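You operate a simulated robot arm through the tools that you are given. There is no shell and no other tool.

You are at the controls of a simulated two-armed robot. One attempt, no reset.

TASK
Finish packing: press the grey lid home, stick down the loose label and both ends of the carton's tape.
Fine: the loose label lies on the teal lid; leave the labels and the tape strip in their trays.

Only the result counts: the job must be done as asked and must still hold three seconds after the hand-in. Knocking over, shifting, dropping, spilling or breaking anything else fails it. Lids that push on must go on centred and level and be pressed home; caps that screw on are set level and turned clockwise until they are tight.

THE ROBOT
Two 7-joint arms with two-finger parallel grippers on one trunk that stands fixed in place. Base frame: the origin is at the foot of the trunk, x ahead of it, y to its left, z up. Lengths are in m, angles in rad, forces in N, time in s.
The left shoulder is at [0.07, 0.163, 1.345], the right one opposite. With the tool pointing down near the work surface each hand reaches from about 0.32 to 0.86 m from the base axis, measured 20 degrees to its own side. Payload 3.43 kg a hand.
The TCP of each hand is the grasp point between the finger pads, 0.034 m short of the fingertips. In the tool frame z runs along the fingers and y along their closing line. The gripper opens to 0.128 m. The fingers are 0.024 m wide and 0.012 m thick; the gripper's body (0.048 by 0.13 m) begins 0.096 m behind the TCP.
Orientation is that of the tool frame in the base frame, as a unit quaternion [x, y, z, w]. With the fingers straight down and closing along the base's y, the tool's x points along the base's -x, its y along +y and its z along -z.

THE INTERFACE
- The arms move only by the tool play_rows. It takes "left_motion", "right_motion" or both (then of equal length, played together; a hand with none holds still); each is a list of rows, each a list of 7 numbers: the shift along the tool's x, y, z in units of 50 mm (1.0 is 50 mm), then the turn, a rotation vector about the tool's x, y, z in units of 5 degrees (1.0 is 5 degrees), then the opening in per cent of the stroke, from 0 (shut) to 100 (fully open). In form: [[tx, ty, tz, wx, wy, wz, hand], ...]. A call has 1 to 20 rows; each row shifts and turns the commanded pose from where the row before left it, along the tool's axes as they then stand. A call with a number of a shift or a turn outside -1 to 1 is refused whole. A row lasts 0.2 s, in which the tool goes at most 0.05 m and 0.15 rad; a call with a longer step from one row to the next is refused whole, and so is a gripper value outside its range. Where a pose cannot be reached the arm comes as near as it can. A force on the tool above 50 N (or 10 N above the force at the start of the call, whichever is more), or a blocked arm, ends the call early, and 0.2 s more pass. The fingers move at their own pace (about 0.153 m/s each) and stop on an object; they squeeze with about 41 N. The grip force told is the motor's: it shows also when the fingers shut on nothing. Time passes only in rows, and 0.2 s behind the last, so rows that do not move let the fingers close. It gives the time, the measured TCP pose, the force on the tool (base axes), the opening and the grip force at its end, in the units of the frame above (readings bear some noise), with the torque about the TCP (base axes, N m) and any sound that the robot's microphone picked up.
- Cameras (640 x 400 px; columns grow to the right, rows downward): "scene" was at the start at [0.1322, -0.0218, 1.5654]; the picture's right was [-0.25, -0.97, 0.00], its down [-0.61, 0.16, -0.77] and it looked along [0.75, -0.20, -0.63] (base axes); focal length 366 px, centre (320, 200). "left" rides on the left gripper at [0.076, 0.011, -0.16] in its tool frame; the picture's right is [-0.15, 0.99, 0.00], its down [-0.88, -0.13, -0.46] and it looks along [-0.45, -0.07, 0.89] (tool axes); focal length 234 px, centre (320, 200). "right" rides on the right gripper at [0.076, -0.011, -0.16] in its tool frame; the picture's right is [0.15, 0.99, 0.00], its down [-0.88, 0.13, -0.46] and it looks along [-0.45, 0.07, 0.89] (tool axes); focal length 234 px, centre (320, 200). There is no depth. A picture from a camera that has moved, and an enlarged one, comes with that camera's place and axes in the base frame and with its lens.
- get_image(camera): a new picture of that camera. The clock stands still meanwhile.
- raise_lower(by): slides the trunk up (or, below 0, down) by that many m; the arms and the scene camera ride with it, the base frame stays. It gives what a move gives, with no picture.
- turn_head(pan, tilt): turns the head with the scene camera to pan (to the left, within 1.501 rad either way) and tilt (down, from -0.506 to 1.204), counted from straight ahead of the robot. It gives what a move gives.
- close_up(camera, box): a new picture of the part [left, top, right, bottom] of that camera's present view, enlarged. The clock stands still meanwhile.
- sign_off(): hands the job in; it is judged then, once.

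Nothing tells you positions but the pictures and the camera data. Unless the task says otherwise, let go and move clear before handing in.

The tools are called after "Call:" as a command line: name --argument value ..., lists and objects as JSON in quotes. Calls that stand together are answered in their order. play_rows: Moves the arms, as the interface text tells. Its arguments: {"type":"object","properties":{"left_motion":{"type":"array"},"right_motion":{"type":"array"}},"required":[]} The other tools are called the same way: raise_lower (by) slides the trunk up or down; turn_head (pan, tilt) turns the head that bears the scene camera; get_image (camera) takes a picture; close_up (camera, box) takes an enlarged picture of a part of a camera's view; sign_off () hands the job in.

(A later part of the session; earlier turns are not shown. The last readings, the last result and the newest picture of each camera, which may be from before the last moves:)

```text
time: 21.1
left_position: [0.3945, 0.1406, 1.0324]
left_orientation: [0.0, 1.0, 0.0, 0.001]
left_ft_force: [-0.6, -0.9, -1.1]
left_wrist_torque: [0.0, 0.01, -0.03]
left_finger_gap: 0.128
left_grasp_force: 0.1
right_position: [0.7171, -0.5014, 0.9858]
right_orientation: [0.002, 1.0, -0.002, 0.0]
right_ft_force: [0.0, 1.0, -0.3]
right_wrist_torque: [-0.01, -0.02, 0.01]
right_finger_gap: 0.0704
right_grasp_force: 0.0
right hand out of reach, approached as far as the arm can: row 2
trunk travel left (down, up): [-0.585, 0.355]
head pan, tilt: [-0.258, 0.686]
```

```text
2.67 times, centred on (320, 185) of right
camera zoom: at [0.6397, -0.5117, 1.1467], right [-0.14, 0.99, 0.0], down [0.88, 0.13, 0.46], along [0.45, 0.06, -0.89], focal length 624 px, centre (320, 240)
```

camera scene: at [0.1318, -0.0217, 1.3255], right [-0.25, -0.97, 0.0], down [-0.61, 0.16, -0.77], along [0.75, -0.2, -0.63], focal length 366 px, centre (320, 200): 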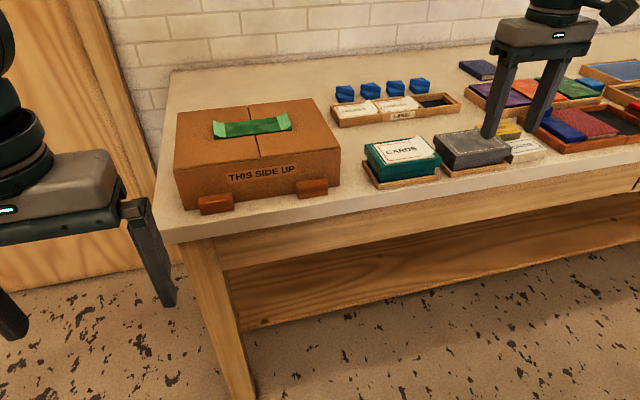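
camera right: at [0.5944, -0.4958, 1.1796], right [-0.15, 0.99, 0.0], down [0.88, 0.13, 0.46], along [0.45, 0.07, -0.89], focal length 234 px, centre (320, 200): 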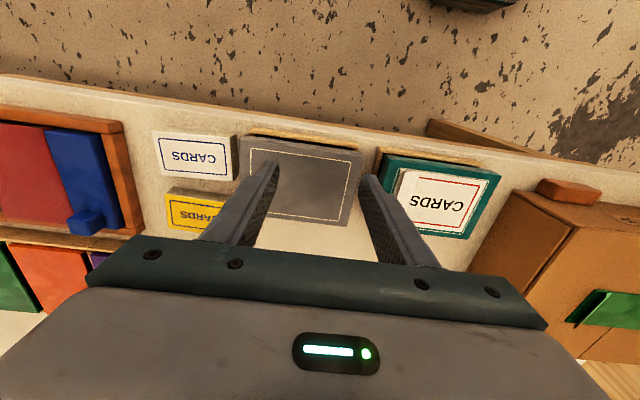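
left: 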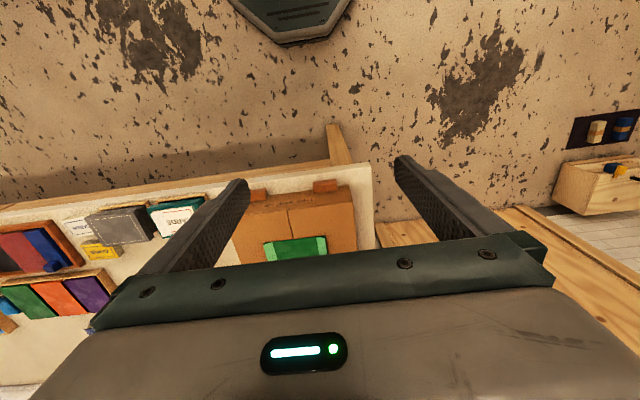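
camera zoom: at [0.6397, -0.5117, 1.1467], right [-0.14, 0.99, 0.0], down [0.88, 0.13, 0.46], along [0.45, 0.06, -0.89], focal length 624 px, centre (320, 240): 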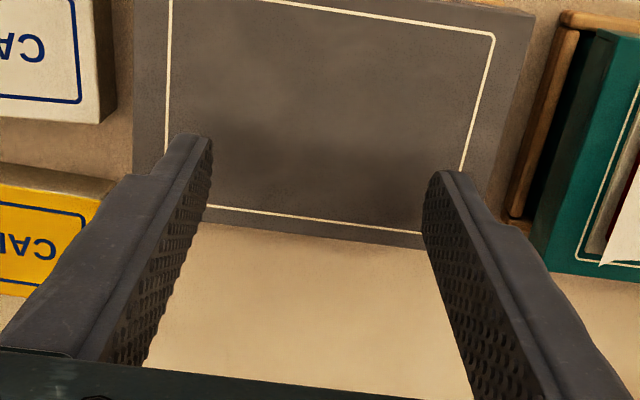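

The near half is solid at the same height under 41 N. The tips are now over the far half, so I'll press there.

Call:
play_rows --right_motion '[[0, 0, 0.28, 0, 0, 0, 55], [0, 0, 0.06, 0, 0, 0, 55], [0, 0, 0.06, 0, 0, 0, 55], [0, 0, 0.05, 0, 0, 0, 55], [0, 0, 0.05, 0, 0, 0, 55]]'

Call:
play_rows --right_motion '[[0, 0, -0.6, 0, 0, 0, 55], [0.3, 0, -0.6, 0, 0, 0, 55], [0, 0.7, -0.3, 0, 0, 0, 55], [0, 0.7, 0, 0, 0, 0, 0], [0, 0.8, 0, 0, 0, 0, 0]]'

Call:
close_up --camera "scene" --box '[430, 128, 516, 182]'

Call:
get_image --camera "right"

```text
time: 22.2
left_position: [0.3927, 0.1438, 1.0331]
left_orientation: [-0.001, 1.0, -0.001, 0.001]
left_ft_force: [0.0, 0.3, 0.3]
left_wrist_torque: [0.03, 0.01, -0.05]
left_finger_gap: 0.1283
left_grasp_force: 0.1
right_position: [0.7164, -0.4996, 0.9656]
right_orientation: [0.002, 1.0, -0.001, 0.007]
right_ft_force: [9.2, -11.3, 37.8]
right_wrist_torque: [-0.08, -0.1, -0.02]
right_finger_gap: 0.0702
right_grasp_force: 0.1
trunk travel left (down, up): [-0.585, 0.355]
head pan, tilt: [-0.258, 0.686]
```

```text
time: 23.4
left_position: [0.397, 0.1418, 1.0316]
left_orientation: [-0.001, 1.0, -0.001, 0.001]
left_ft_force: [0.1, 0.4, 0.8]
left_wrist_torque: [-0.01, -0.02, 0.0]
left_finger_gap: 0.128
left_grasp_force: 0.1
right_position: [0.7034, -0.3868, 1.0346]
right_orientation: [0.001, 1.0, -0.002, 0.0]
right_ft_force: [0.8, -0.3, 0.8]
right_wrist_torque: [-0.03, 0.01, 0.04]
right_finger_gap: 0.0001
right_grasp_force: 32.9
trunk travel left (down, up): [-0.585, 0.355]
head pan, tilt: [-0.258, 0.686]
```

```text
7.41 times, centred on (473, 155) of scene
camera zoom: at [0.1321, -0.0199, 1.3254], right [-0.25, -0.97, 0.0], down [-0.61, 0.16, -0.77], along [0.75, -0.2, -0.63], focal length 2715 px, centre (-813, 533)
```

zoom: 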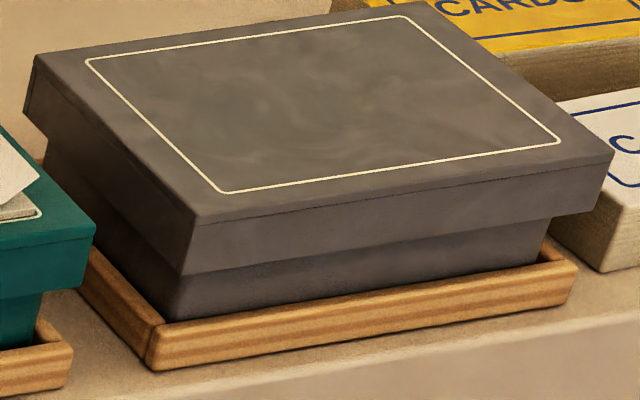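

```text
taken
camera right: at [0.6273, -0.3992, 1.1952], right [-0.15, 0.99, 0.0], down [0.88, 0.13, 0.45], along [0.45, 0.06, -0.89], focal length 234 px, centre (320, 200)
```

right: 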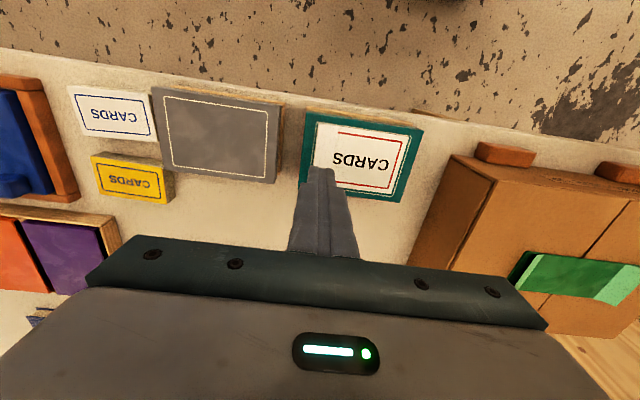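

The grey lid now sits level and low in its tray. The closed right fingertips are above the label's flap, so I'll zoom in to place them exactly.

Call:
close_up --camera "right" --box '[260, 90, 440, 220]'

Call:
close_up --camera "scene" --box '[360, 120, 456, 190]'

```text
3.08 times, centred on (350, 155) of right
camera zoom: at [0.6273, -0.3992, 1.1952], right [-0.15, 0.99, 0.0], down [0.88, 0.13, 0.45], along [0.45, 0.06, -0.89], focal length 720 px, centre (228, 338)
```

zoom: 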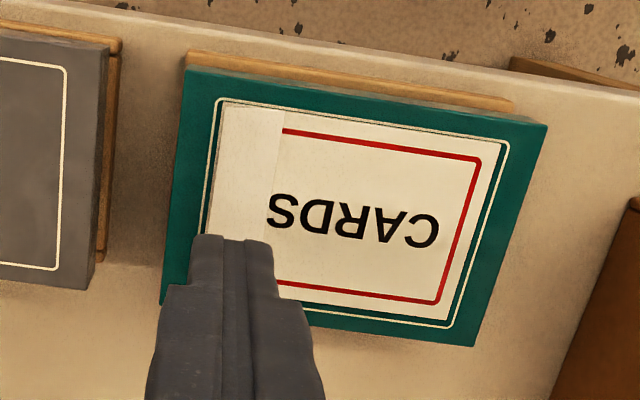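

```text
5.71 times, centred on (408, 155) of scene
camera zoom: at [0.1321, -0.0199, 1.3254], right [-0.25, -0.97, 0.0], down [-0.61, 0.16, -0.77], along [0.75, -0.2, -0.63], focal length 2094 px, centre (-183, 457)
```

zoom: 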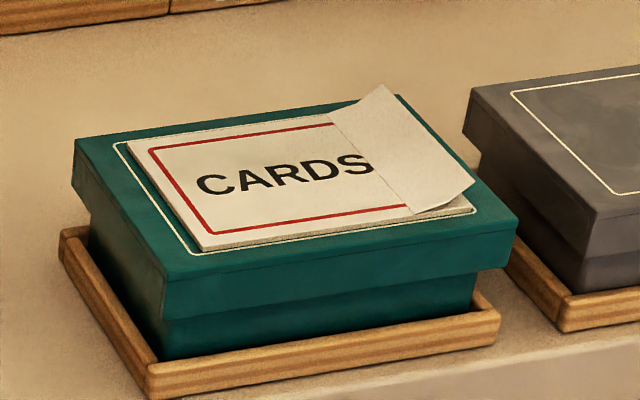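

The flap runs from its crease at y ≈ -0.372 to its free edge at y ≈ -0.397, with x from 0.668 to 0.742, and it is lifted about 10 mm. The fingertip pad sits over its middle, so I'll press straight down.

Call:
play_rows --right_motion '[[0, 0.02, 0.6, 0, 0, 0, 0], [0, 0, 0.55, 0, 0, 0, 0], [0, 0, 0.06, 0, 0, 0, 0], [0, 0, 0.06, 0, 0, 0, 0], [0, 0, 0.06, 0, 0, 0, 0], [0, 0, 0.06, 0, 0, 0, 0], [0, 0, 0.06, 0, 0, 0, 0]]'

Call:
close_up --camera "scene" --box '[360, 120, 456, 190]'

```text
time: 25.1
left_position: [0.3925, 0.1418, 1.0335]
left_orientation: [-0.002, 1.0, -0.001, 0.001]
left_ft_force: [-0.6, 0.2, 0.1]
left_wrist_torque: [-0.02, 0.01, 0.03]
left_finger_gap: 0.128
left_grasp_force: 0.1
right_position: [0.7034, -0.3888, 0.9678]
right_orientation: [-0.001, 1.0, 0.0, 0.004]
right_ft_force: [5.4, -2.4, 29.4]
right_wrist_torque: [-0.09, -0.02, -0.1]
right_finger_gap: 0.0002
right_grasp_force: 33.2
trunk travel left (down, up): [-0.585, 0.355]
head pan, tilt: [-0.258, 0.686]
```

```text
5.71 times, centred on (408, 155) of scene
camera zoom: at [0.1293, -0.0203, 1.3263], right [-0.25, -0.97, 0.0], down [-0.61, 0.16, -0.77], along [0.75, -0.2, -0.63], focal length 2094 px, centre (-183, 457)
```

zoom: 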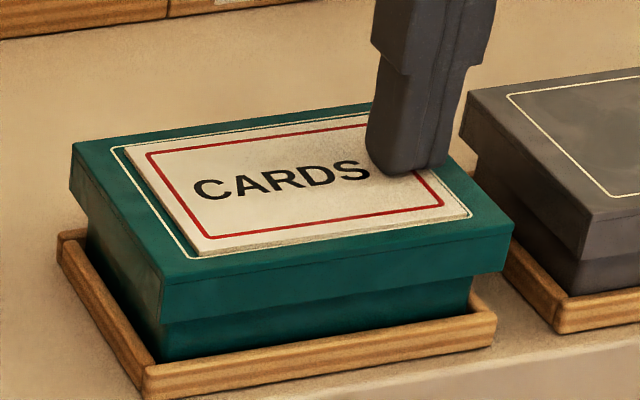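

The label now lies flat with its full red border showing. I'll also press its near and far corners lightly so it is stuck across its width.

Call:
play_rows --right_motion '[[0, 0, -0.4, 0, 0, 0, 0], [0.4, 0, 0, 0, 0, 0, 0], [0, 0, 0.2, 0, 0, 0, 0], [0, 0, 0.06, 0, 0, 0, 0], [0, 0, 0.06, 0, 0, 0, 0], [0, 0, 0.05, 0, 0, 0, 0], [0, 0, -0.3, 0, 0, 0, 0], [-0.8, 0, 0, 0, 0, 0, 0], [0, 0, 0.14, 0, 0, 0, 0], [0, 0, 0.06, 0, 0, 0, 0], [0, 0, 0.06, 0, 0, 0, 0], [0, 0, 0.05, 0, 0, 0, 0]]'

Call:
play_rows --right_motion '[[0, 0, -0.6, 0, 0, 0, 0], [0.2, 0, -0.8, 0, 0, 0, 0], [0.2, 0, -0.8, 0, 0, 0, 0], [0, 0, 0, 0, 0, 0, 0]]'

Call:
close_up --camera "scene" --box '[360, 120, 456, 190]'

Call:
get_image --camera "scene"

```text
time: 27.6
left_position: [0.3938, 0.1415, 1.0328]
left_orientation: [0.0, 1.0, 0.0, 0.001]
left_ft_force: [1.0, -0.6, 0.0]
left_wrist_torque: [0.01, -0.03, 0.01]
left_finger_gap: 0.1281
left_grasp_force: 0.2
right_position: [0.7232, -0.3876, 0.967]
right_orientation: [0.002, 1.0, 0.0, 0.004]
right_ft_force: [5.5, -6.5, 32.3]
right_wrist_torque: [-0.24, 0.01, 0.03]
right_finger_gap: 0.0
right_grasp_force: 32.8
trunk travel left (down, up): [-0.585, 0.355]
head pan, tilt: [-0.258, 0.686]
```

```text
time: 28.6
left_position: [0.396, 0.1422, 1.0325]
left_orientation: [-0.001, 1.0, 0.0, 0.0]
left_ft_force: [0.3, 0.0, -0.7]
left_wrist_torque: [0.03, 0.0, -0.02]
left_finger_gap: 0.1279
left_grasp_force: 0.1
right_position: [0.7045, -0.3905, 1.0731]
right_orientation: [0.0, 1.0, 0.0, -0.001]
right_ft_force: [-0.1, 0.0, -0.3]
right_wrist_torque: [0.04, -0.02, 0.02]
right_finger_gap: 0.0003
right_grasp_force: 32.8
trunk travel left (down, up): [-0.585, 0.355]
head pan, tilt: [-0.258, 0.686]
```

```text
5.71 times, centred on (408, 155) of scene
camera zoom: at [0.1325, -0.0219, 1.3253], right [-0.25, -0.97, 0.0], down [-0.61, 0.16, -0.77], along [0.75, -0.2, -0.63], focal length 2094 px, centre (-183, 457)
```

zoom: 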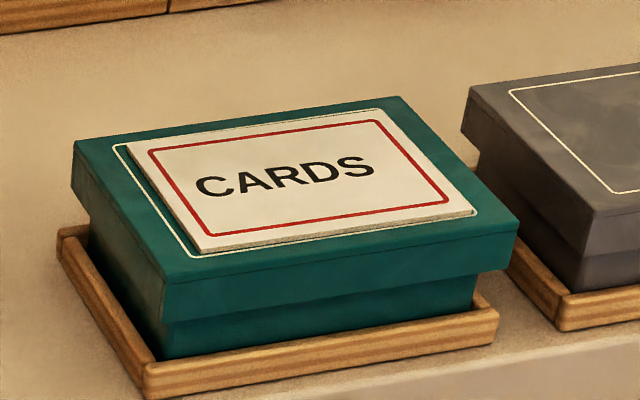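

```text
taken
camera scene: at [0.1325, -0.0219, 1.3253], right [-0.25, -0.97, 0.0], down [-0.61, 0.16, -0.77], along [0.75, -0.2, -0.63], focal length 366 px, centre (320, 200)
```

scene: 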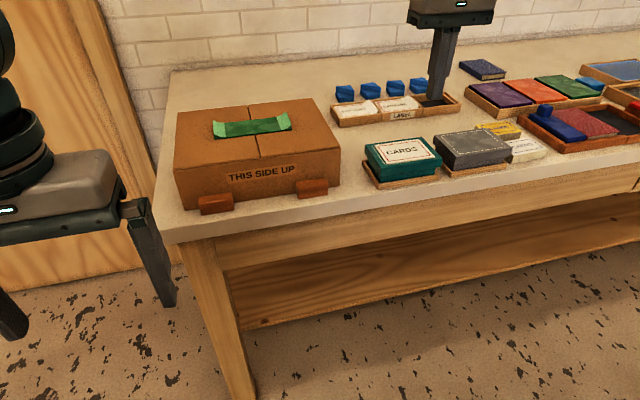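

The label is fully stuck. Next is the carton tape, so I'll zoom in to locate both curled ends.

Call:
close_up --camera "scene" --box '[200, 95, 310, 160]'

Call:
close_up --camera "scene" --box '[160, 85, 350, 225]'

Call:
get_image --camera "left"

Call:
get_image --camera "right"

```text
5.82 times, centred on (255, 128) of scene
camera zoom: at [0.1325, -0.0219, 1.3253], right [-0.25, -0.97, 0.0], down [-0.61, 0.16, -0.77], along [0.75, -0.2, -0.63], focal length 2133 px, centre (698, 622)
```

zoom: 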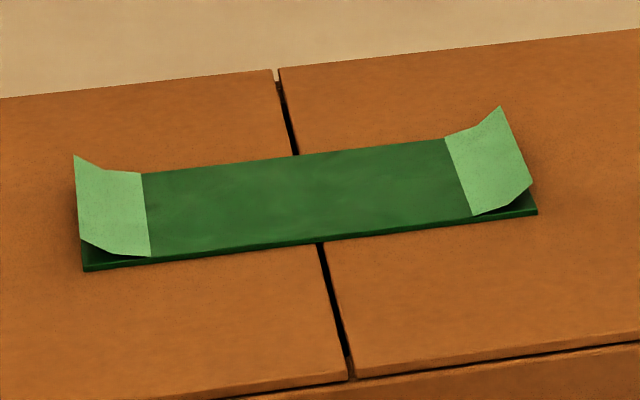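

```text
2.86 times, centred on (255, 155) of scene
camera zoom: at [0.1325, -0.0219, 1.3253], right [-0.25, -0.97, 0.0], down [-0.61, 0.16, -0.77], along [0.75, -0.2, -0.63], focal length 1047 px, centre (506, 329)
```

zoom: 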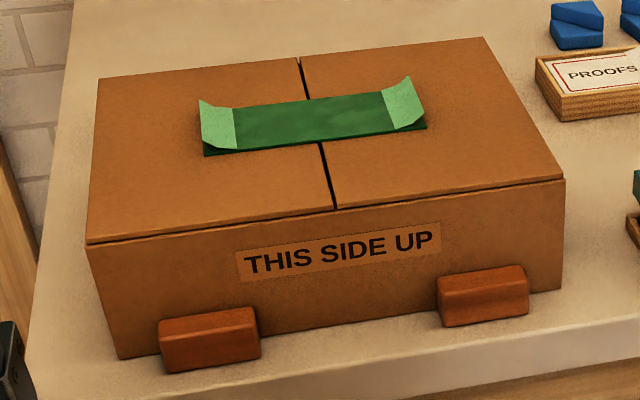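

```text
taken
camera left: at [0.3199, 0.1519, 1.1921], right [0.14, 0.99, 0.0], down [0.88, -0.13, 0.46], along [0.45, -0.07, -0.89], focal length 234 px, centre (320, 200)
```

left: 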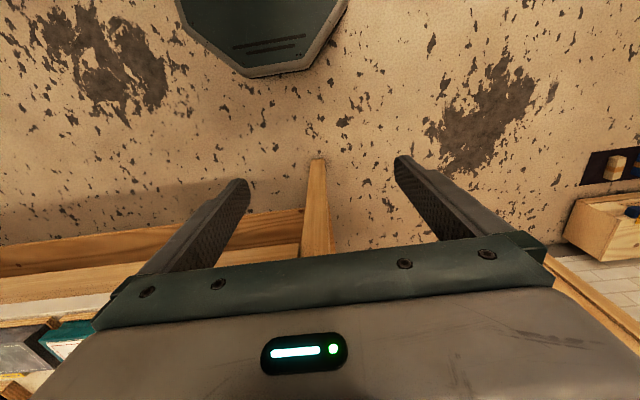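

```text
taken
camera right: at [0.6286, -0.4007, 1.2334], right [-0.15, 0.99, 0.0], down [0.88, 0.13, 0.45], along [0.45, 0.07, -0.89], focal length 234 px, centre (320, 200)
```

right: 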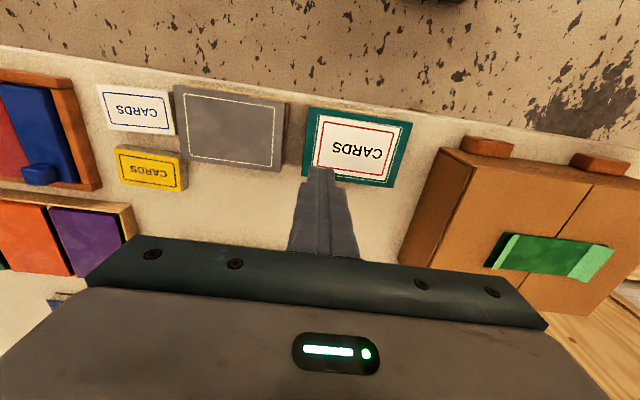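

Call:
close_up --camera "right" --box '[470, 180, 640, 290]'

```text
3.64 times, centred on (555, 235) of right
camera zoom: at [0.6286, -0.4007, 1.2334], right [-0.15, 0.99, 0.0], down [0.88, 0.13, 0.45], along [0.45, 0.07, -0.89], focal length 852 px, centre (-534, 73)
```

zoom: 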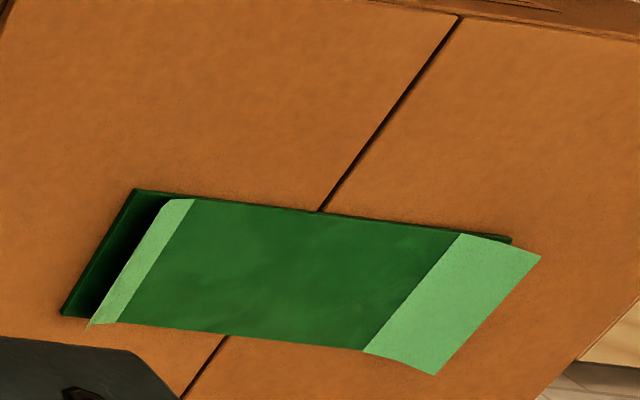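

The tape footprint spans x 0.769–0.831. The loose ends run from y -0.112 to -0.134 and from -0.006 to +0.015, on a carton top at z ≈ 0.977. I'll bring the closed right hand above the -y end.

Call:
play_rows --right_motion '[[-0.26, 0.76, 0, 0, 0, 0, 0], [-0.26, 0.76, 0, 0, 0, 0, 0], [-0.26, 0.76, 0, 0, 0, 0, 0], [-0.26, 0.76, 0, 0, 0, 0, 0], [-0.26, 0.76, 0, 0, 0, 0, 0], [-0.26, 0.76, 0, 0, 0, 0, 0], [-0.26, 0.76, 0, 0, 0, 0, 0], [0, 0, 0, 0, 0, 0, 0]]'

Call:
close_up --camera "right" --box '[240, 90, 460, 250]'

Call:
close_up --camera "scene" --box '[190, 75, 330, 175]'

```text
time: 30.4
left_position: [0.3958, 0.141, 1.0313]
left_orientation: [-0.001, 1.0, 0.001, -0.001]
left_ft_force: [-0.1, 0.3, 0.0]
left_wrist_torque: [-0.03, 0.02, 0.0]
left_finger_gap: 0.128
left_grasp_force: 0.0
right_position: [0.6653, -0.2226, 1.0528]
right_orientation: [0.0, 1.0, 0.001, 0.001]
right_ft_force: [-0.1, -0.2, 1.1]
right_wrist_torque: [-0.03, -0.01, 0.02]
right_finger_gap: 0.0001
right_grasp_force: 32.9
right hand out of reach, approached as far as the arm can: row 2, 3, 4, 5, 6, 7
trunk travel left (down, up): [-0.585, 0.355]
head pan, tilt: [-0.258, 0.686]
```

```text
2.50 times, centred on (350, 170) of right
camera zoom: at [0.5894, -0.2332, 1.2119], right [-0.15, 0.99, 0.0], down [0.88, 0.13, 0.46], along [0.45, 0.07, -0.89], focal length 585 px, centre (245, 275)
```

zoom: 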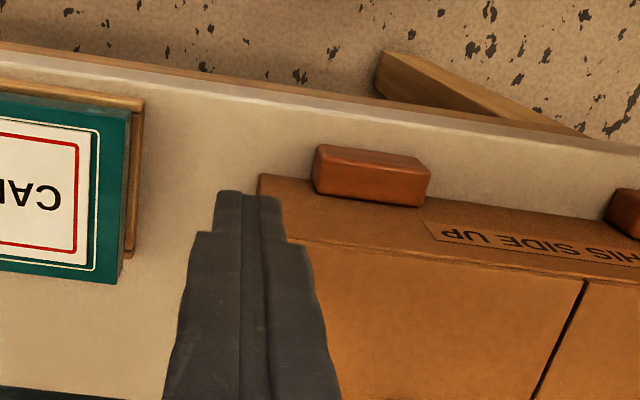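

```text
4.00 times, centred on (260, 125) of scene
camera zoom: at [0.1321, -0.0218, 1.3254], right [-0.25, -0.97, 0.0], down [-0.61, 0.16, -0.77], along [0.75, -0.2, -0.63], focal length 1466 px, centre (560, 500)
```

zoom: 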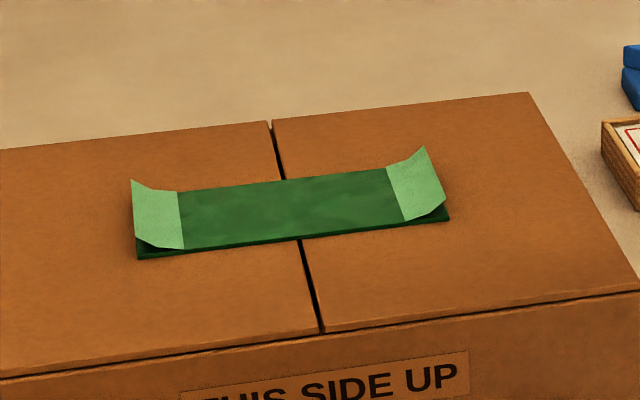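

The arm stalled short of its true reach, probably on a wrist limit as it swings inward. I'll back off slightly, yaw the hand to follow the forearm, and try again.

Call:
play_rows --right_motion '[[0.5, 0, -0.6, 0, 0, 0, 0], [0.5, 0, -0.6, 0, 0, 0, 0], [0, 0, 0, 0, 0, -1, 0], [0, 0, 0, 0, 0, -1, 0], [0, 0, 0, 0, 0, -1, 0], [0, 0, 0, 0, 0, -1, 0], [0, 0, 0, 0, 0, -1, 0], [0, 0, 0, 0, 0, -1, 0], [0, 0, 0, 0, 0, 0, 0]]'

Call:
get_image --camera "scene"

```text
time: 32.5
left_position: [0.3959, 0.14, 1.0312]
left_orientation: [-0.001, 1.0, 0.0, 0.0]
left_ft_force: [-0.7, 0.3, -0.5]
left_wrist_torque: [0.0, -0.01, 0.01]
left_finger_gap: 0.1281
left_grasp_force: 0.1
right_position: [0.6168, -0.2207, 1.112]
right_orientation: [-0.259, 0.966, 0.0, 0.0]
right_ft_force: [0.5, -0.5, -0.9]
right_wrist_torque: [0.01, 0.02, 0.01]
right_finger_gap: 0.0
right_grasp_force: 32.7
trunk travel left (down, up): [-0.585, 0.355]
head pan, tilt: [-0.258, 0.686]
```

```text
taken
camera scene: at [0.1321, -0.0217, 1.3254], right [-0.25, -0.97, 0.0], down [-0.61, 0.16, -0.77], along [0.75, -0.2, -0.63], focal length 366 px, centre (320, 200)
```

scene: 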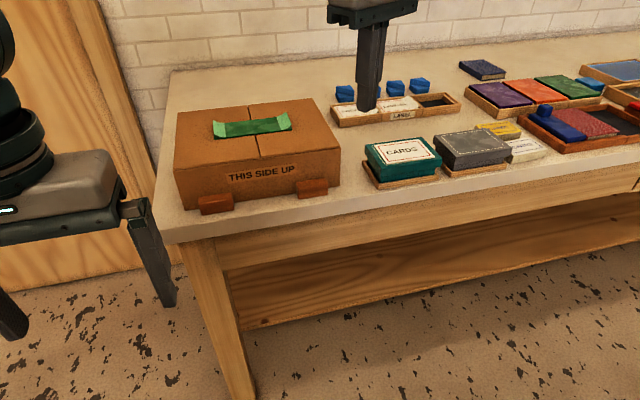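

The yaw is now +30°. I'll move out towards the -y tape end at a safe height.

Call:
play_rows --right_motion '[[-0.66, 0, 0.1, 0, 0, 0, 0], [-0.66, 0, 0.1, 0, 0, 0, 0], [-0.66, 0, 0.1, 0, 0, 0, 0], [-0.66, 0, 0.1, 0, 0, 0, 0], [-0.66, 0, 0.1, 0, 0, 0, 0], [-0.66, 0, 0.1, 0, 0, 0, 0], [0, 0, 0, 0, 0, 0, 0]]'

Call:
close_up --camera "right" --box '[210, 90, 430, 250]'

Call:
close_up --camera "scene" --box '[190, 65, 330, 165]'

```text
time: 34.0
left_position: [0.3948, 0.1413, 1.0323]
left_orientation: [-0.001, 1.0, 0.0, 0.0]
left_ft_force: [0.0, 0.2, -0.1]
left_wrist_torque: [0.0, 0.0, 0.02]
left_finger_gap: 0.1283
left_grasp_force: 0.1
right_position: [0.6351, -0.2112, 1.1077]
right_orientation: [-0.258, 0.966, 0.0, 0.0]
right_ft_force: [-0.2, 0.3, 1.1]
right_wrist_torque: [0.02, 0.01, -0.02]
right_finger_gap: 0.0
right_grasp_force: 32.5
right hand out of reach, approached as far as the arm can: row 1, 2, 3, 4, 5, 6
trunk travel left (down, up): [-0.585, 0.355]
head pan, tilt: [-0.258, 0.686]
```

```text
2.50 times, centred on (320, 170) of right
camera zoom: at [0.5749, -0.2583, 1.2686], right [-0.62, 0.78, 0.0], down [0.7, 0.55, 0.46], along [0.36, 0.28, -0.89], focal length 585 px, centre (320, 275)
```

zoom: 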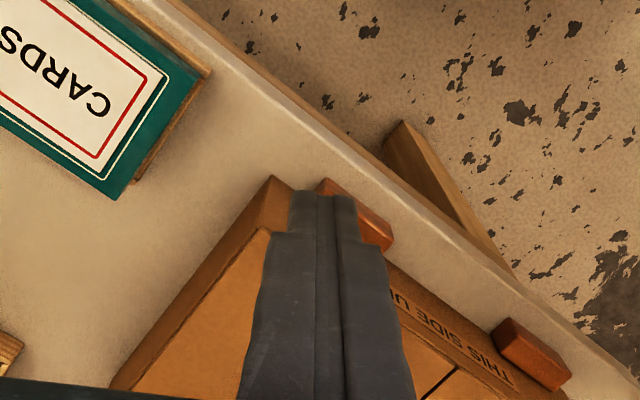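

```text
4.00 times, centred on (260, 115) of scene
camera zoom: at [0.1319, -0.0217, 1.3255], right [-0.25, -0.97, 0.0], down [-0.61, 0.16, -0.77], along [0.75, -0.2, -0.63], focal length 1466 px, centre (560, 540)
```

zoom: 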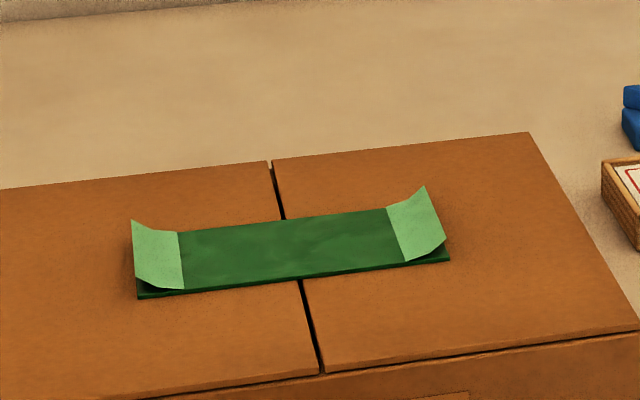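

The yaw made the reach worse. I'll undo it and instead tilt the hand so the fingers point forward and down, which should extend the reach.

Call:
play_rows --right_motion '[[0, 0, 0, 0, 0, 1, 0], [0, 0, 0, 0, 0, 1, 0], [0, 0, 0, 0, 0, 1, 0], [0, 0, 0, 0, 0, 1, 0], [0, 0, 0, 0, 0, 1, 0], [0, 0, 0, 0, 0, 1, 0], [0, 0, 0, 0, -1, 0, 0], [0, 0, 0, 0, -1, 0, 0], [0, 0, 0, 0, -1, 0, 0], [0, 0, 0, 0, -1, 0, 0], [0, 0, 0, 0, -1, 0, 0], [0, 0, 0, 0, 0, 0, 0]]'

Call:
get_image --camera "scene"

```text
time: 36.6
left_position: [0.3964, 0.1408, 1.0317]
left_orientation: [-0.001, 1.0, 0.0, 0.0]
left_ft_force: [0.1, -0.1, -0.4]
left_wrist_torque: [-0.02, 0.03, 0.04]
left_finger_gap: 0.1277
left_grasp_force: 0.1
right_position: [0.6371, -0.2088, 1.1098]
right_orientation: [0.001, 0.976, 0.0, 0.216]
right_ft_force: [-1.3, 0.8, 0.4]
right_wrist_torque: [0.0, 0.0, 0.01]
right_finger_gap: 0.0001
right_grasp_force: 33.4
trunk travel left (down, up): [-0.585, 0.355]
head pan, tilt: [-0.258, 0.686]
```

```text
taken
camera scene: at [0.1326, -0.0218, 1.3253], right [-0.25, -0.97, 0.0], down [-0.61, 0.16, -0.77], along [0.75, -0.2, -0.63], focal length 366 px, centre (320, 200)
```

scene: 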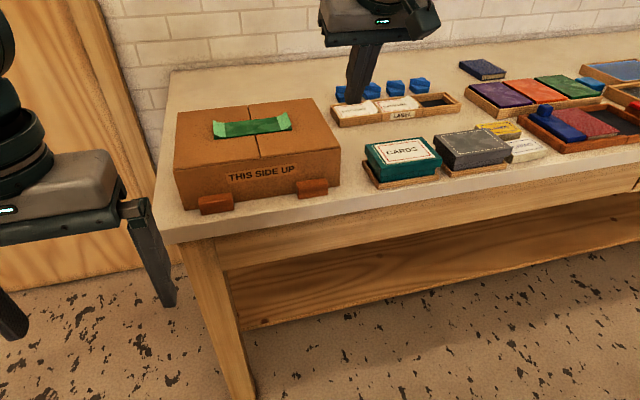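

The tilt worked: the tool axis now points 25° forward. I'll try moving out over the -y end of the tape at constant height.

Call:
play_rows --right_motion '[[-0.555, 0.344, 0.259, 0, 0, 0, 0], [-0.555, 0.344, 0.259, 0, 0, 0, 0], [-0.555, 0.344, 0.259, 0, 0, 0, 0], [-0.555, 0.344, 0.259, 0, 0, 0, 0], [-0.555, 0.344, 0.259, 0, 0, 0, 0], [0, 0, 0, 0, 0, 0, 0]]'

Call:
get_image --camera "right"

Call:
close_up --camera "scene" --box '[190, 65, 330, 165]'

```text
time: 38.0
left_position: [0.3943, 0.1413, 1.0327]
left_orientation: [-0.001, 1.0, 0.0, 0.0]
left_ft_force: [0.3, 0.3, -0.2]
left_wrist_torque: [0.02, -0.03, -0.05]
left_finger_gap: 0.1279
left_grasp_force: 0.0
right_position: [0.7002, -0.1733, 1.1073]
right_orientation: [-0.001, 0.976, 0.0, 0.216]
right_ft_force: [-0.2, -0.2, -0.1]
right_wrist_torque: [0.03, 0.01, 0.02]
right_finger_gap: 0.0
right_grasp_force: 32.6
right hand out of reach, approached as far as the arm can: row 3, 4, 5
trunk travel left (down, up): [-0.585, 0.355]
head pan, tilt: [-0.258, 0.686]
```

```text
taken
camera right: at [0.5631, -0.1835, 1.2201], right [-0.13, 0.99, -0.06], down [0.61, 0.13, 0.79], along [0.78, 0.07, -0.62], focal length 234 px, centre (320, 200)
```

right: 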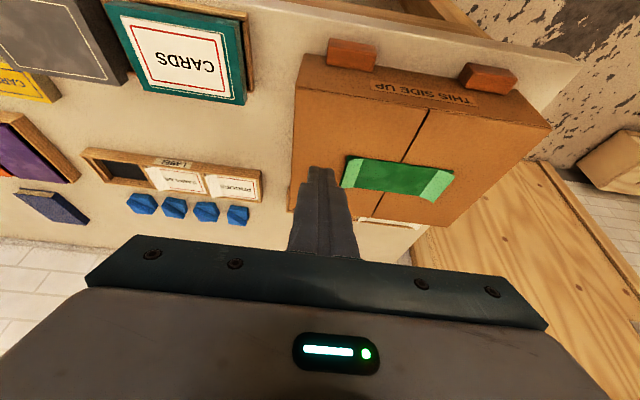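

```text
4.00 times, centred on (260, 115) of scene
camera zoom: at [0.1316, -0.0215, 1.3255], right [-0.25, -0.97, 0.0], down [-0.61, 0.16, -0.77], along [0.75, -0.2, -0.63], focal length 1466 px, centre (560, 540)
```

zoom: 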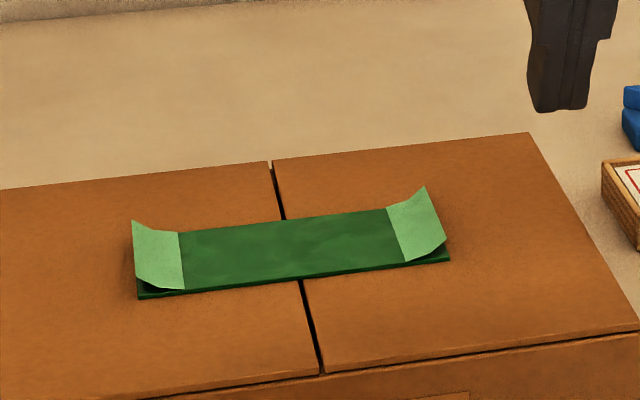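

Tilting helps: the hand got out to x = 0.70. With the trunk this low the wrist now sits above the shoulder, so I'll raise the trunk and approach from there.

Call:
raise_lower --by 0.14

Call:
play_rows --right_motion '[[-0.32, 0.2, 0.8, 0, 0, 0, 0], [-0.32, 0.2, 0.8, 0, 0, 0, 0], [-0.32, 0.2, 0.8, 0, 0, 0, 0], [-0.32, 0.2, 0.8, 0, 0, 0, 0], [0, 0, 0, 0, 0, 0, 0]]'

Call:
get_image --camera "scene"

```text
time: 39.7
left_position: [0.3952, 0.1414, 1.1714]
left_orientation: [-0.001, 1.0, -0.001, 0.0]
left_ft_force: [0.4, 0.7, 1.5]
left_wrist_torque: [-0.04, 0.01, 0.02]
left_finger_gap: 0.1282
left_grasp_force: 0.1
right_position: [0.7002, -0.1725, 1.2456]
right_orientation: [0.0, 0.977, 0.001, 0.215]
right_ft_force: [0.5, -0.3, 0.1]
right_wrist_torque: [0.03, -0.02, 0.01]
right_finger_gap: 0.0
right_grasp_force: 32.7
trunk travel left (down, up): [-0.725, 0.215]
head pan, tilt: [-0.258, 0.686]
```

```text
time: 40.9
left_position: [0.395, 0.1409, 1.1714]
left_orientation: [-0.001, 1.0, 0.0, 0.001]
left_ft_force: [0.1, 0.2, 0.0]
left_wrist_torque: [0.0, 0.0, 0.03]
left_finger_gap: 0.128
left_grasp_force: 0.1
right_position: [0.7089, -0.1739, 1.2321]
right_orientation: [0.001, 0.976, 0.002, 0.218]
right_ft_force: [0.5, -0.7, 0.5]
right_wrist_torque: [0.02, 0.04, -0.02]
right_finger_gap: 0.0001
right_grasp_force: 33.0
right hand out of reach, approached as far as the arm can: row 1, 2, 3, 4
trunk travel left (down, up): [-0.725, 0.215]
head pan, tilt: [-0.258, 0.686]
```

```text
taken
camera scene: at [0.1319, -0.022, 1.4654], right [-0.25, -0.97, 0.0], down [-0.61, 0.16, -0.77], along [0.75, -0.2, -0.63], focal length 366 px, centre (320, 200)
```

scene: 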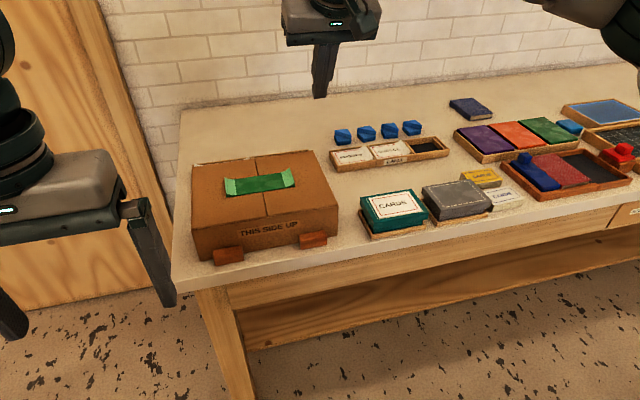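

I'm at the stretched boundary up here, so I'll go straight down first and then out.

Call:
play_rows --right_motion '[[0.6, 0, 0.7, 0, 0, 0, 0], [0.4, 0, 0.85, 0, 0, 0, 0], [0.4, 0, 0.85, 0, 0, 0, 0], [0, 0, 0, 0, 0, 0, 0]]'

Call:
play_rows --right_motion '[[-0.555, 0.3, 0.259, 0, 0, 0, 0], [-0.555, 0.3, 0.259, 0, 0, 0, 0], [-0.555, 0.3, 0.259, 0, 0, 0, 0], [0, 0, 0, 0, 0, 0, 0]]'

Call:
get_image --camera "right"

Call:
get_image --camera "scene"

```text
time: 41.9
left_position: [0.3939, 0.142, 1.1726]
left_orientation: [-0.001, 1.0, 0.0, 0.0]
left_ft_force: [-1.1, -0.1, -0.1]
left_wrist_torque: [0.02, -0.06, 0.0]
left_finger_gap: 0.128
left_grasp_force: 0.1
right_position: [0.6958, -0.1729, 1.0962]
right_orientation: [0.0, 0.976, 0.0, 0.217]
right_ft_force: [-0.9, -0.1, 0.3]
right_wrist_torque: [-0.01, 0.0, 0.01]
right_finger_gap: 0.0
right_grasp_force: 32.8
trunk travel left (down, up): [-0.725, 0.215]
head pan, tilt: [-0.258, 0.686]
```

```text
time: 42.9
left_position: [0.3952, 0.1407, 1.1722]
left_orientation: [-0.001, 1.0, 0.0, 0.0]
left_ft_force: [-0.1, 0.3, -0.2]
left_wrist_torque: [0.03, 0.02, -0.01]
left_finger_gap: 0.128
left_grasp_force: 0.1
right_position: [0.7359, -0.1979, 1.1104]
right_orientation: [0.0, 0.976, 0.001, 0.217]
right_ft_force: [-0.8, -0.5, 0.4]
right_wrist_torque: [-0.01, 0.01, 0.01]
right_finger_gap: 0.0001
right_grasp_force: 33.2
right hand out of reach, approached as far as the arm can: row 1, 2, 3
trunk travel left (down, up): [-0.725, 0.215]
head pan, tilt: [-0.258, 0.686]
```

```text
taken
camera right: at [0.599, -0.2078, 1.2242], right [-0.13, 0.99, -0.06], down [0.61, 0.13, 0.79], along [0.79, 0.07, -0.62], focal length 234 px, centre (320, 200)
```

right: 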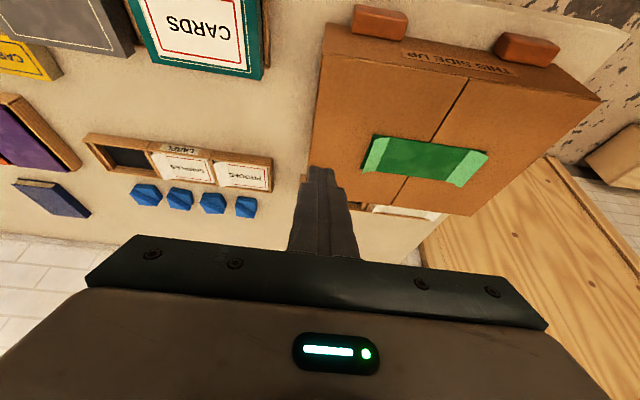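

```text
taken
camera scene: at [0.1321, -0.0216, 1.4654], right [-0.25, -0.97, 0.0], down [-0.61, 0.16, -0.77], along [0.75, -0.2, -0.63], focal length 366 px, centre (320, 200)
```

scene: 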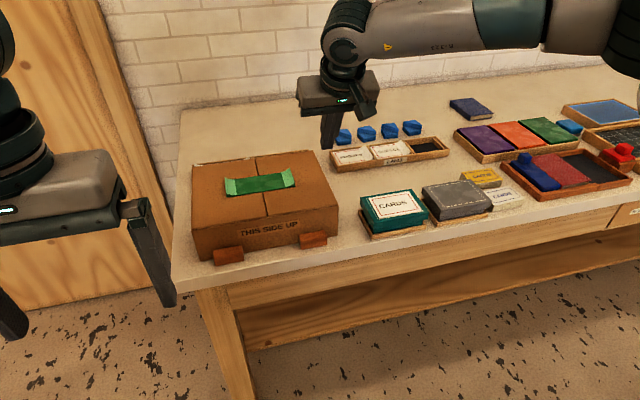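

The right arm's elbow swings far out, which limits its reach inward. I'll retire the right hand to its own side and try the left arm for the tape, moving back to its start pose and then outward.

Call:
play_rows --right_motion '[[0.54, -0.7, -0.25, 0, 0, 0, 0], [0.54, -0.7, -0.25, 0, 0, 0, 0], [0.54, -0.7, -0.25, 0, 0, 0, 0], [0.54, -0.7, -0.25, 0, 0, 0, 0], [0.54, -0.7, -0.25, 0, 0, 0, 0], [0, 0, 0, 0, 0, 0, 0]]' --left_motion '[[-0.5, -0.3, 0, 0, 0, 0, 0], [-0.5, -0.3, 0, 0, 0, 0, 0], [-0.5, -0.3, 0, 0, 0, 0, 0], [-0.5, -0.3, 0, 0, 0, 0, 0], [-0.5, -0.3, 0, 0, 0, 0, 0], [-0.5, -0.3, 0, 0, 0, 0, 0]]'

Call:
play_rows --left_motion '[[-0.6, -0.1, 0, 0, 0, 0, 0], [-0.6, -0.1, 0, 0, 0, 0, 0], [-0.6, -0.1, 0, 0, 0, 0, 0], [-0.6, -0.1, 0, 0, 0, 0, 0], [-0.6, -0.1, 0, 0, 0, 0, 0], [0, 0, 0, 0, 0, 0, 0]]'

Call:
get_image --camera "scene"

Call:
get_image --camera "left"

```text
time: 44.3
left_position: [0.5502, 0.0515, 1.1696]
left_orientation: [-0.002, 1.0, -0.001, -0.001]
left_ft_force: [0.4, 0.3, -0.5]
left_wrist_torque: [-0.03, 0.02, 0.01]
left_finger_gap: 0.0002
left_grasp_force: 32.3
right_position: [0.5871, -0.3706, 1.1125]
right_orientation: [0.0, 0.977, -0.001, 0.215]
right_ft_force: [0.2, -0.3, -0.3]
right_wrist_torque: [-0.03, 0.05, -0.01]
right_finger_gap: 0.0001
right_grasp_force: 33.2
trunk travel left (down, up): [-0.725, 0.215]
head pan, tilt: [-0.258, 0.686]
```

```text
time: 45.7
left_position: [0.6965, 0.0267, 1.1708]
left_orientation: [0.0, 1.0, 0.0, 0.0]
left_ft_force: [-0.9, 0.0, 0.5]
left_wrist_torque: [-0.03, -0.01, 0.0]
left_finger_gap: 0.0
left_grasp_force: 33.0
right_position: [0.5844, -0.3701, 1.1126]
right_orientation: [0.001, 0.976, -0.001, 0.216]
right_ft_force: [-0.7, -0.5, -0.1]
right_wrist_torque: [-0.02, 0.01, 0.01]
right_finger_gap: 0.0002
right_grasp_force: 33.4
trunk travel left (down, up): [-0.725, 0.215]
head pan, tilt: [-0.258, 0.686]
```

```text
taken
camera scene: at [0.1315, -0.0213, 1.4655], right [-0.25, -0.97, 0.0], down [-0.61, 0.16, -0.77], along [0.75, -0.2, -0.63], focal length 366 px, centre (320, 200)
```

scene: 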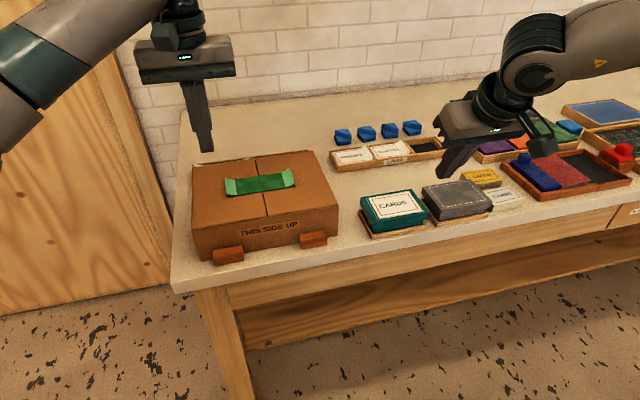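

```text
taken
camera left: at [0.6201, 0.0377, 1.3309], right [0.14, 0.99, 0.0], down [0.88, -0.13, 0.46], along [0.45, -0.07, -0.89], focal length 234 px, centre (320, 200)
```

left: 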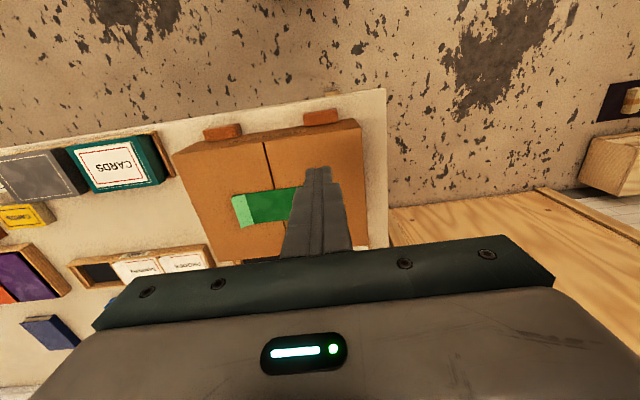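

The left arm extends out there easily. I'll lower it a little and continue towards the +y tape end, stopping above it.

Call:
play_rows --left_motion '[[0, 0, 0.8, 0, 0, 0, 0], [0, 0, 0.9, 0, 0, 0, 0], [-0.5, -0.1, 0, 0, 0, 0, 0], [-0.5, -0.1, 0, 0, 0, 0, 0], [-0.5, -0.1, 0, 0, 0, 0, 0], [-0.3, -0.1, 0, 0, 0, 0, 0], [0, 0, 0, 0, 0, 0, 0]]'

Call:
close_up --camera "scene" --box '[190, 120, 330, 220]'

Call:
close_up --camera "left" --box '[180, 90, 420, 250]'

```text
time: 47.3
left_position: [0.7855, 0.0064, 1.0876]
left_orientation: [-0.001, 1.0, -0.001, 0.0]
left_ft_force: [0.3, 0.5, -0.5]
left_wrist_torque: [0.02, 0.04, -0.02]
left_finger_gap: 0.0
left_grasp_force: 32.9
right_position: [0.5858, -0.3702, 1.1134]
right_orientation: [0.0, 0.976, 0.0, 0.217]
right_ft_force: [0.0, 0.1, -0.3]
right_wrist_torque: [-0.04, -0.02, -0.02]
right_finger_gap: 0.0003
right_grasp_force: 32.9
trunk travel left (down, up): [-0.725, 0.215]
head pan, tilt: [-0.258, 0.686]
```

```text
4.00 times, centred on (260, 170) of scene
camera zoom: at [0.1324, -0.021, 1.4654], right [-0.25, -0.97, 0.0], down [-0.61, 0.16, -0.77], along [0.75, -0.2, -0.63], focal length 1466 px, centre (560, 320)
```

zoom: 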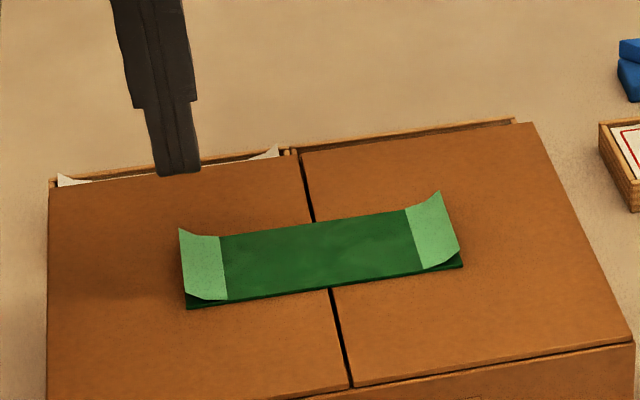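

```text
2.50 times, centred on (300, 170) of left
camera zoom: at [0.7099, 0.0178, 1.2474], right [0.14, 0.99, 0.0], down [0.88, -0.13, 0.46], along [0.45, -0.07, -0.89], focal length 585 px, centre (370, 275)
```

zoom: 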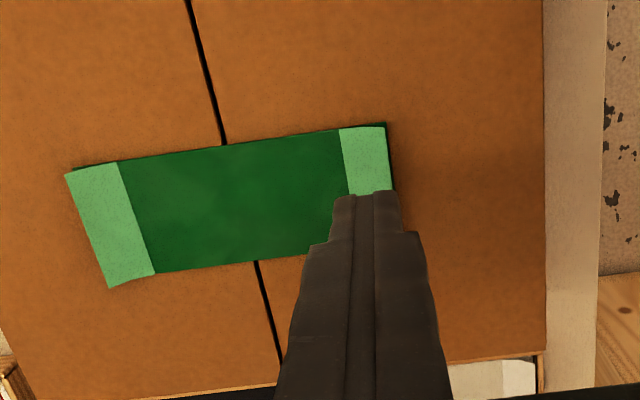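

The left fingertips are over the +y flap, and the left camera confirms the flap centre at about (0.80, 0.005). I'll press straight down.

Call:
play_rows --left_motion '[[-0.22, -0.03, 0, 0, 0, 0, 0], [0, 0, 0.6, 0, 0, 0, 0], [0, 0, 0.55, 0, 0, 0, 0], [0, 0, 0.08, 0, 0, 0, 0], [0, 0, 0.08, 0, 0, 0, 0], [0, 0, 0.08, 0, 0, 0, 0], [0, 0, 0.08, 0, 0, 0, 0], [0, 0, 0.06, 0, 0, 0, 0]]'

Call:
close_up --camera "scene" --box '[190, 120, 330, 220]'

```text
time: 49.1
left_position: [0.7963, 0.0048, 1.0112]
left_orientation: [0.0, 1.0, 0.0, 0.0]
left_ft_force: [1.4, -0.4, 3.8]
left_wrist_torque: [-0.04, -0.05, 0.03]
left_finger_gap: 0.0
left_grasp_force: 33.0
right_position: [0.5847, -0.3705, 1.1132]
right_orientation: [0.001, 0.976, 0.0, 0.216]
right_ft_force: [0.1, 0.4, 0.5]
right_wrist_torque: [0.01, -0.05, -0.01]
right_finger_gap: 0.0
right_grasp_force: 33.2
trunk travel left (down, up): [-0.725, 0.215]
head pan, tilt: [-0.258, 0.686]
```

```text
4.00 times, centred on (260, 170) of scene
camera zoom: at [0.1318, -0.0217, 1.4655], right [-0.25, -0.97, 0.0], down [-0.61, 0.16, -0.77], along [0.75, -0.2, -0.63], focal length 1466 px, centre (560, 320)
```

zoom: 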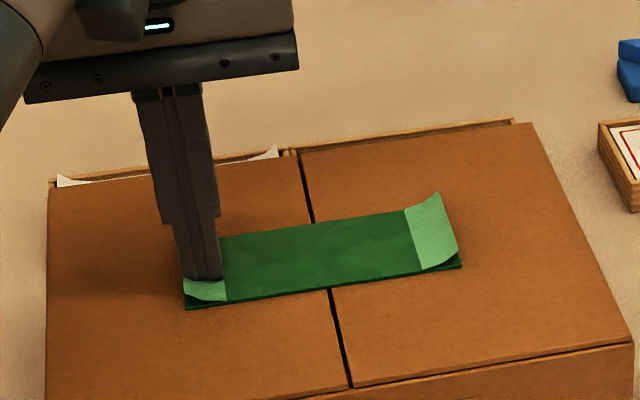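

Contact is made at about 4 N; I'll press a bit harder to make it stick.

Call:
play_rows --left_motion '[[0, 0, 0.05, 0, 0, 0, 0], [0, 0, 0.05, 0, 0, 0, 0], [0, 0, 0.05, 0, 0, 0, 0], [0, 0, 0, 0, 0, 0, 0]]'

Call:
close_up --camera "scene" --box '[190, 120, 330, 220]'

```text
time: 50.1
left_position: [0.7966, 0.0052, 1.0101]
left_orientation: [0.0, 1.0, -0.001, 0.006]
left_ft_force: [8.7, 0.1, 38.6]
left_wrist_torque: [0.0, -0.12, 0.26]
left_finger_gap: 0.0
left_grasp_force: 32.8
right_position: [0.5827, -0.3712, 1.1151]
right_orientation: [0.001, 0.976, 0.0, 0.218]
right_ft_force: [-0.4, -0.4, 0.5]
right_wrist_torque: [-0.02, -0.02, 0.0]
right_finger_gap: 0.0
right_grasp_force: 33.3
trunk travel left (down, up): [-0.725, 0.215]
head pan, tilt: [-0.258, 0.686]
```

```text
4.00 times, centred on (260, 170) of scene
camera zoom: at [0.1279, -0.022, 1.4662], right [-0.25, -0.97, 0.0], down [-0.61, 0.16, -0.78], along [0.75, -0.2, -0.63], focal length 1466 px, centre (560, 320)
```

zoom: 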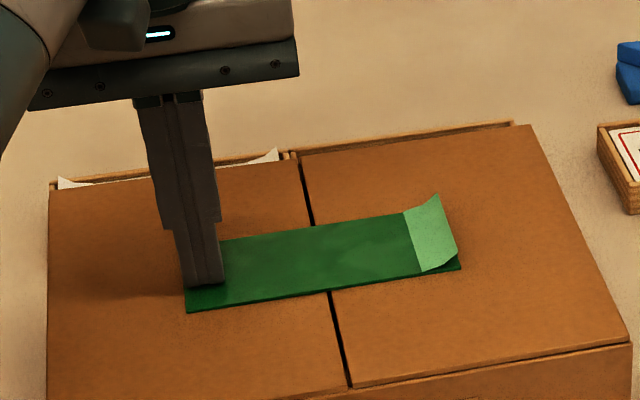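

The +y end is stuck: its colour now matches the rest of the strip. I'll lift off and move towards the -y end with the left arm to see whether it reaches.

Call:
play_rows --left_motion '[[0, 0, -0.5, 0, 0, 0, 0], [0, 0, -0.7, 0, 0, 0, 0], [0.1, -0.6, 0, 0, 0, 0, 0], [0.05, -0.6, 0, 0, 0, 0, 0], [0, -0.6, 0, 0, 0, 0, 0], [0, -0.6, 0, 0, 0, 0, 0], [0, 0, 0, 0, 0, 0, 0]]'

Call:
close_up --camera "scene" --box '[190, 120, 330, 220]'

Call:
close_up --camera "left" --box '[200, 90, 440, 250]'

```text
time: 51.7
left_position: [0.7554, -0.0896, 1.0676]
left_orientation: [-0.001, 1.0, 0.0, -0.001]
left_ft_force: [0.0, -0.6, 0.4]
left_wrist_torque: [-0.01, 0.01, 0.0]
left_finger_gap: 0.0001
left_grasp_force: 33.1
left hand out of reach, approached as far as the arm can: row 3, 4, 5, 6
right_position: [0.5861, -0.3702, 1.113]
right_orientation: [0.0, 0.976, 0.0, 0.216]
right_ft_force: [-0.6, 0.4, 0.0]
right_wrist_torque: [0.01, 0.01, 0.0]
right_finger_gap: 0.0001
right_grasp_force: 32.6
trunk travel left (down, up): [-0.725, 0.215]
head pan, tilt: [-0.258, 0.686]
```

```text
4.00 times, centred on (260, 170) of scene
camera zoom: at [0.1329, -0.0211, 1.4654], right [-0.25, -0.97, 0.0], down [-0.61, 0.16, -0.77], along [0.75, -0.2, -0.63], focal length 1466 px, centre (560, 320)
```

zoom: 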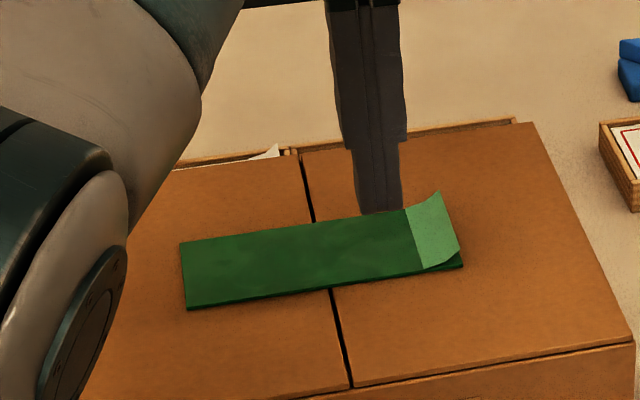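

```text
2.50 times, centred on (320, 170) of left
camera zoom: at [0.6799, -0.0783, 1.2274], right [0.14, 0.99, 0.0], down [0.88, -0.13, 0.45], along [0.45, -0.07, -0.89], focal length 585 px, centre (320, 275)
```

zoom: 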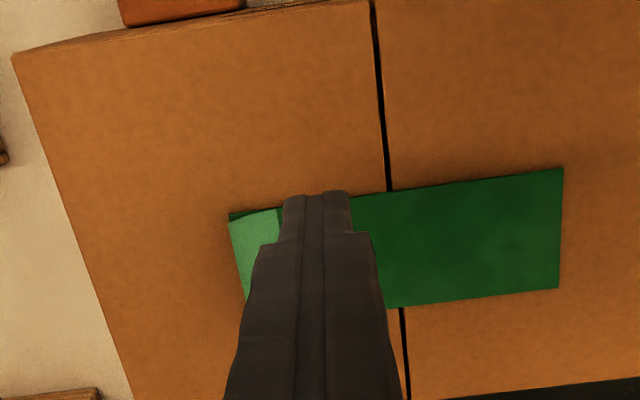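

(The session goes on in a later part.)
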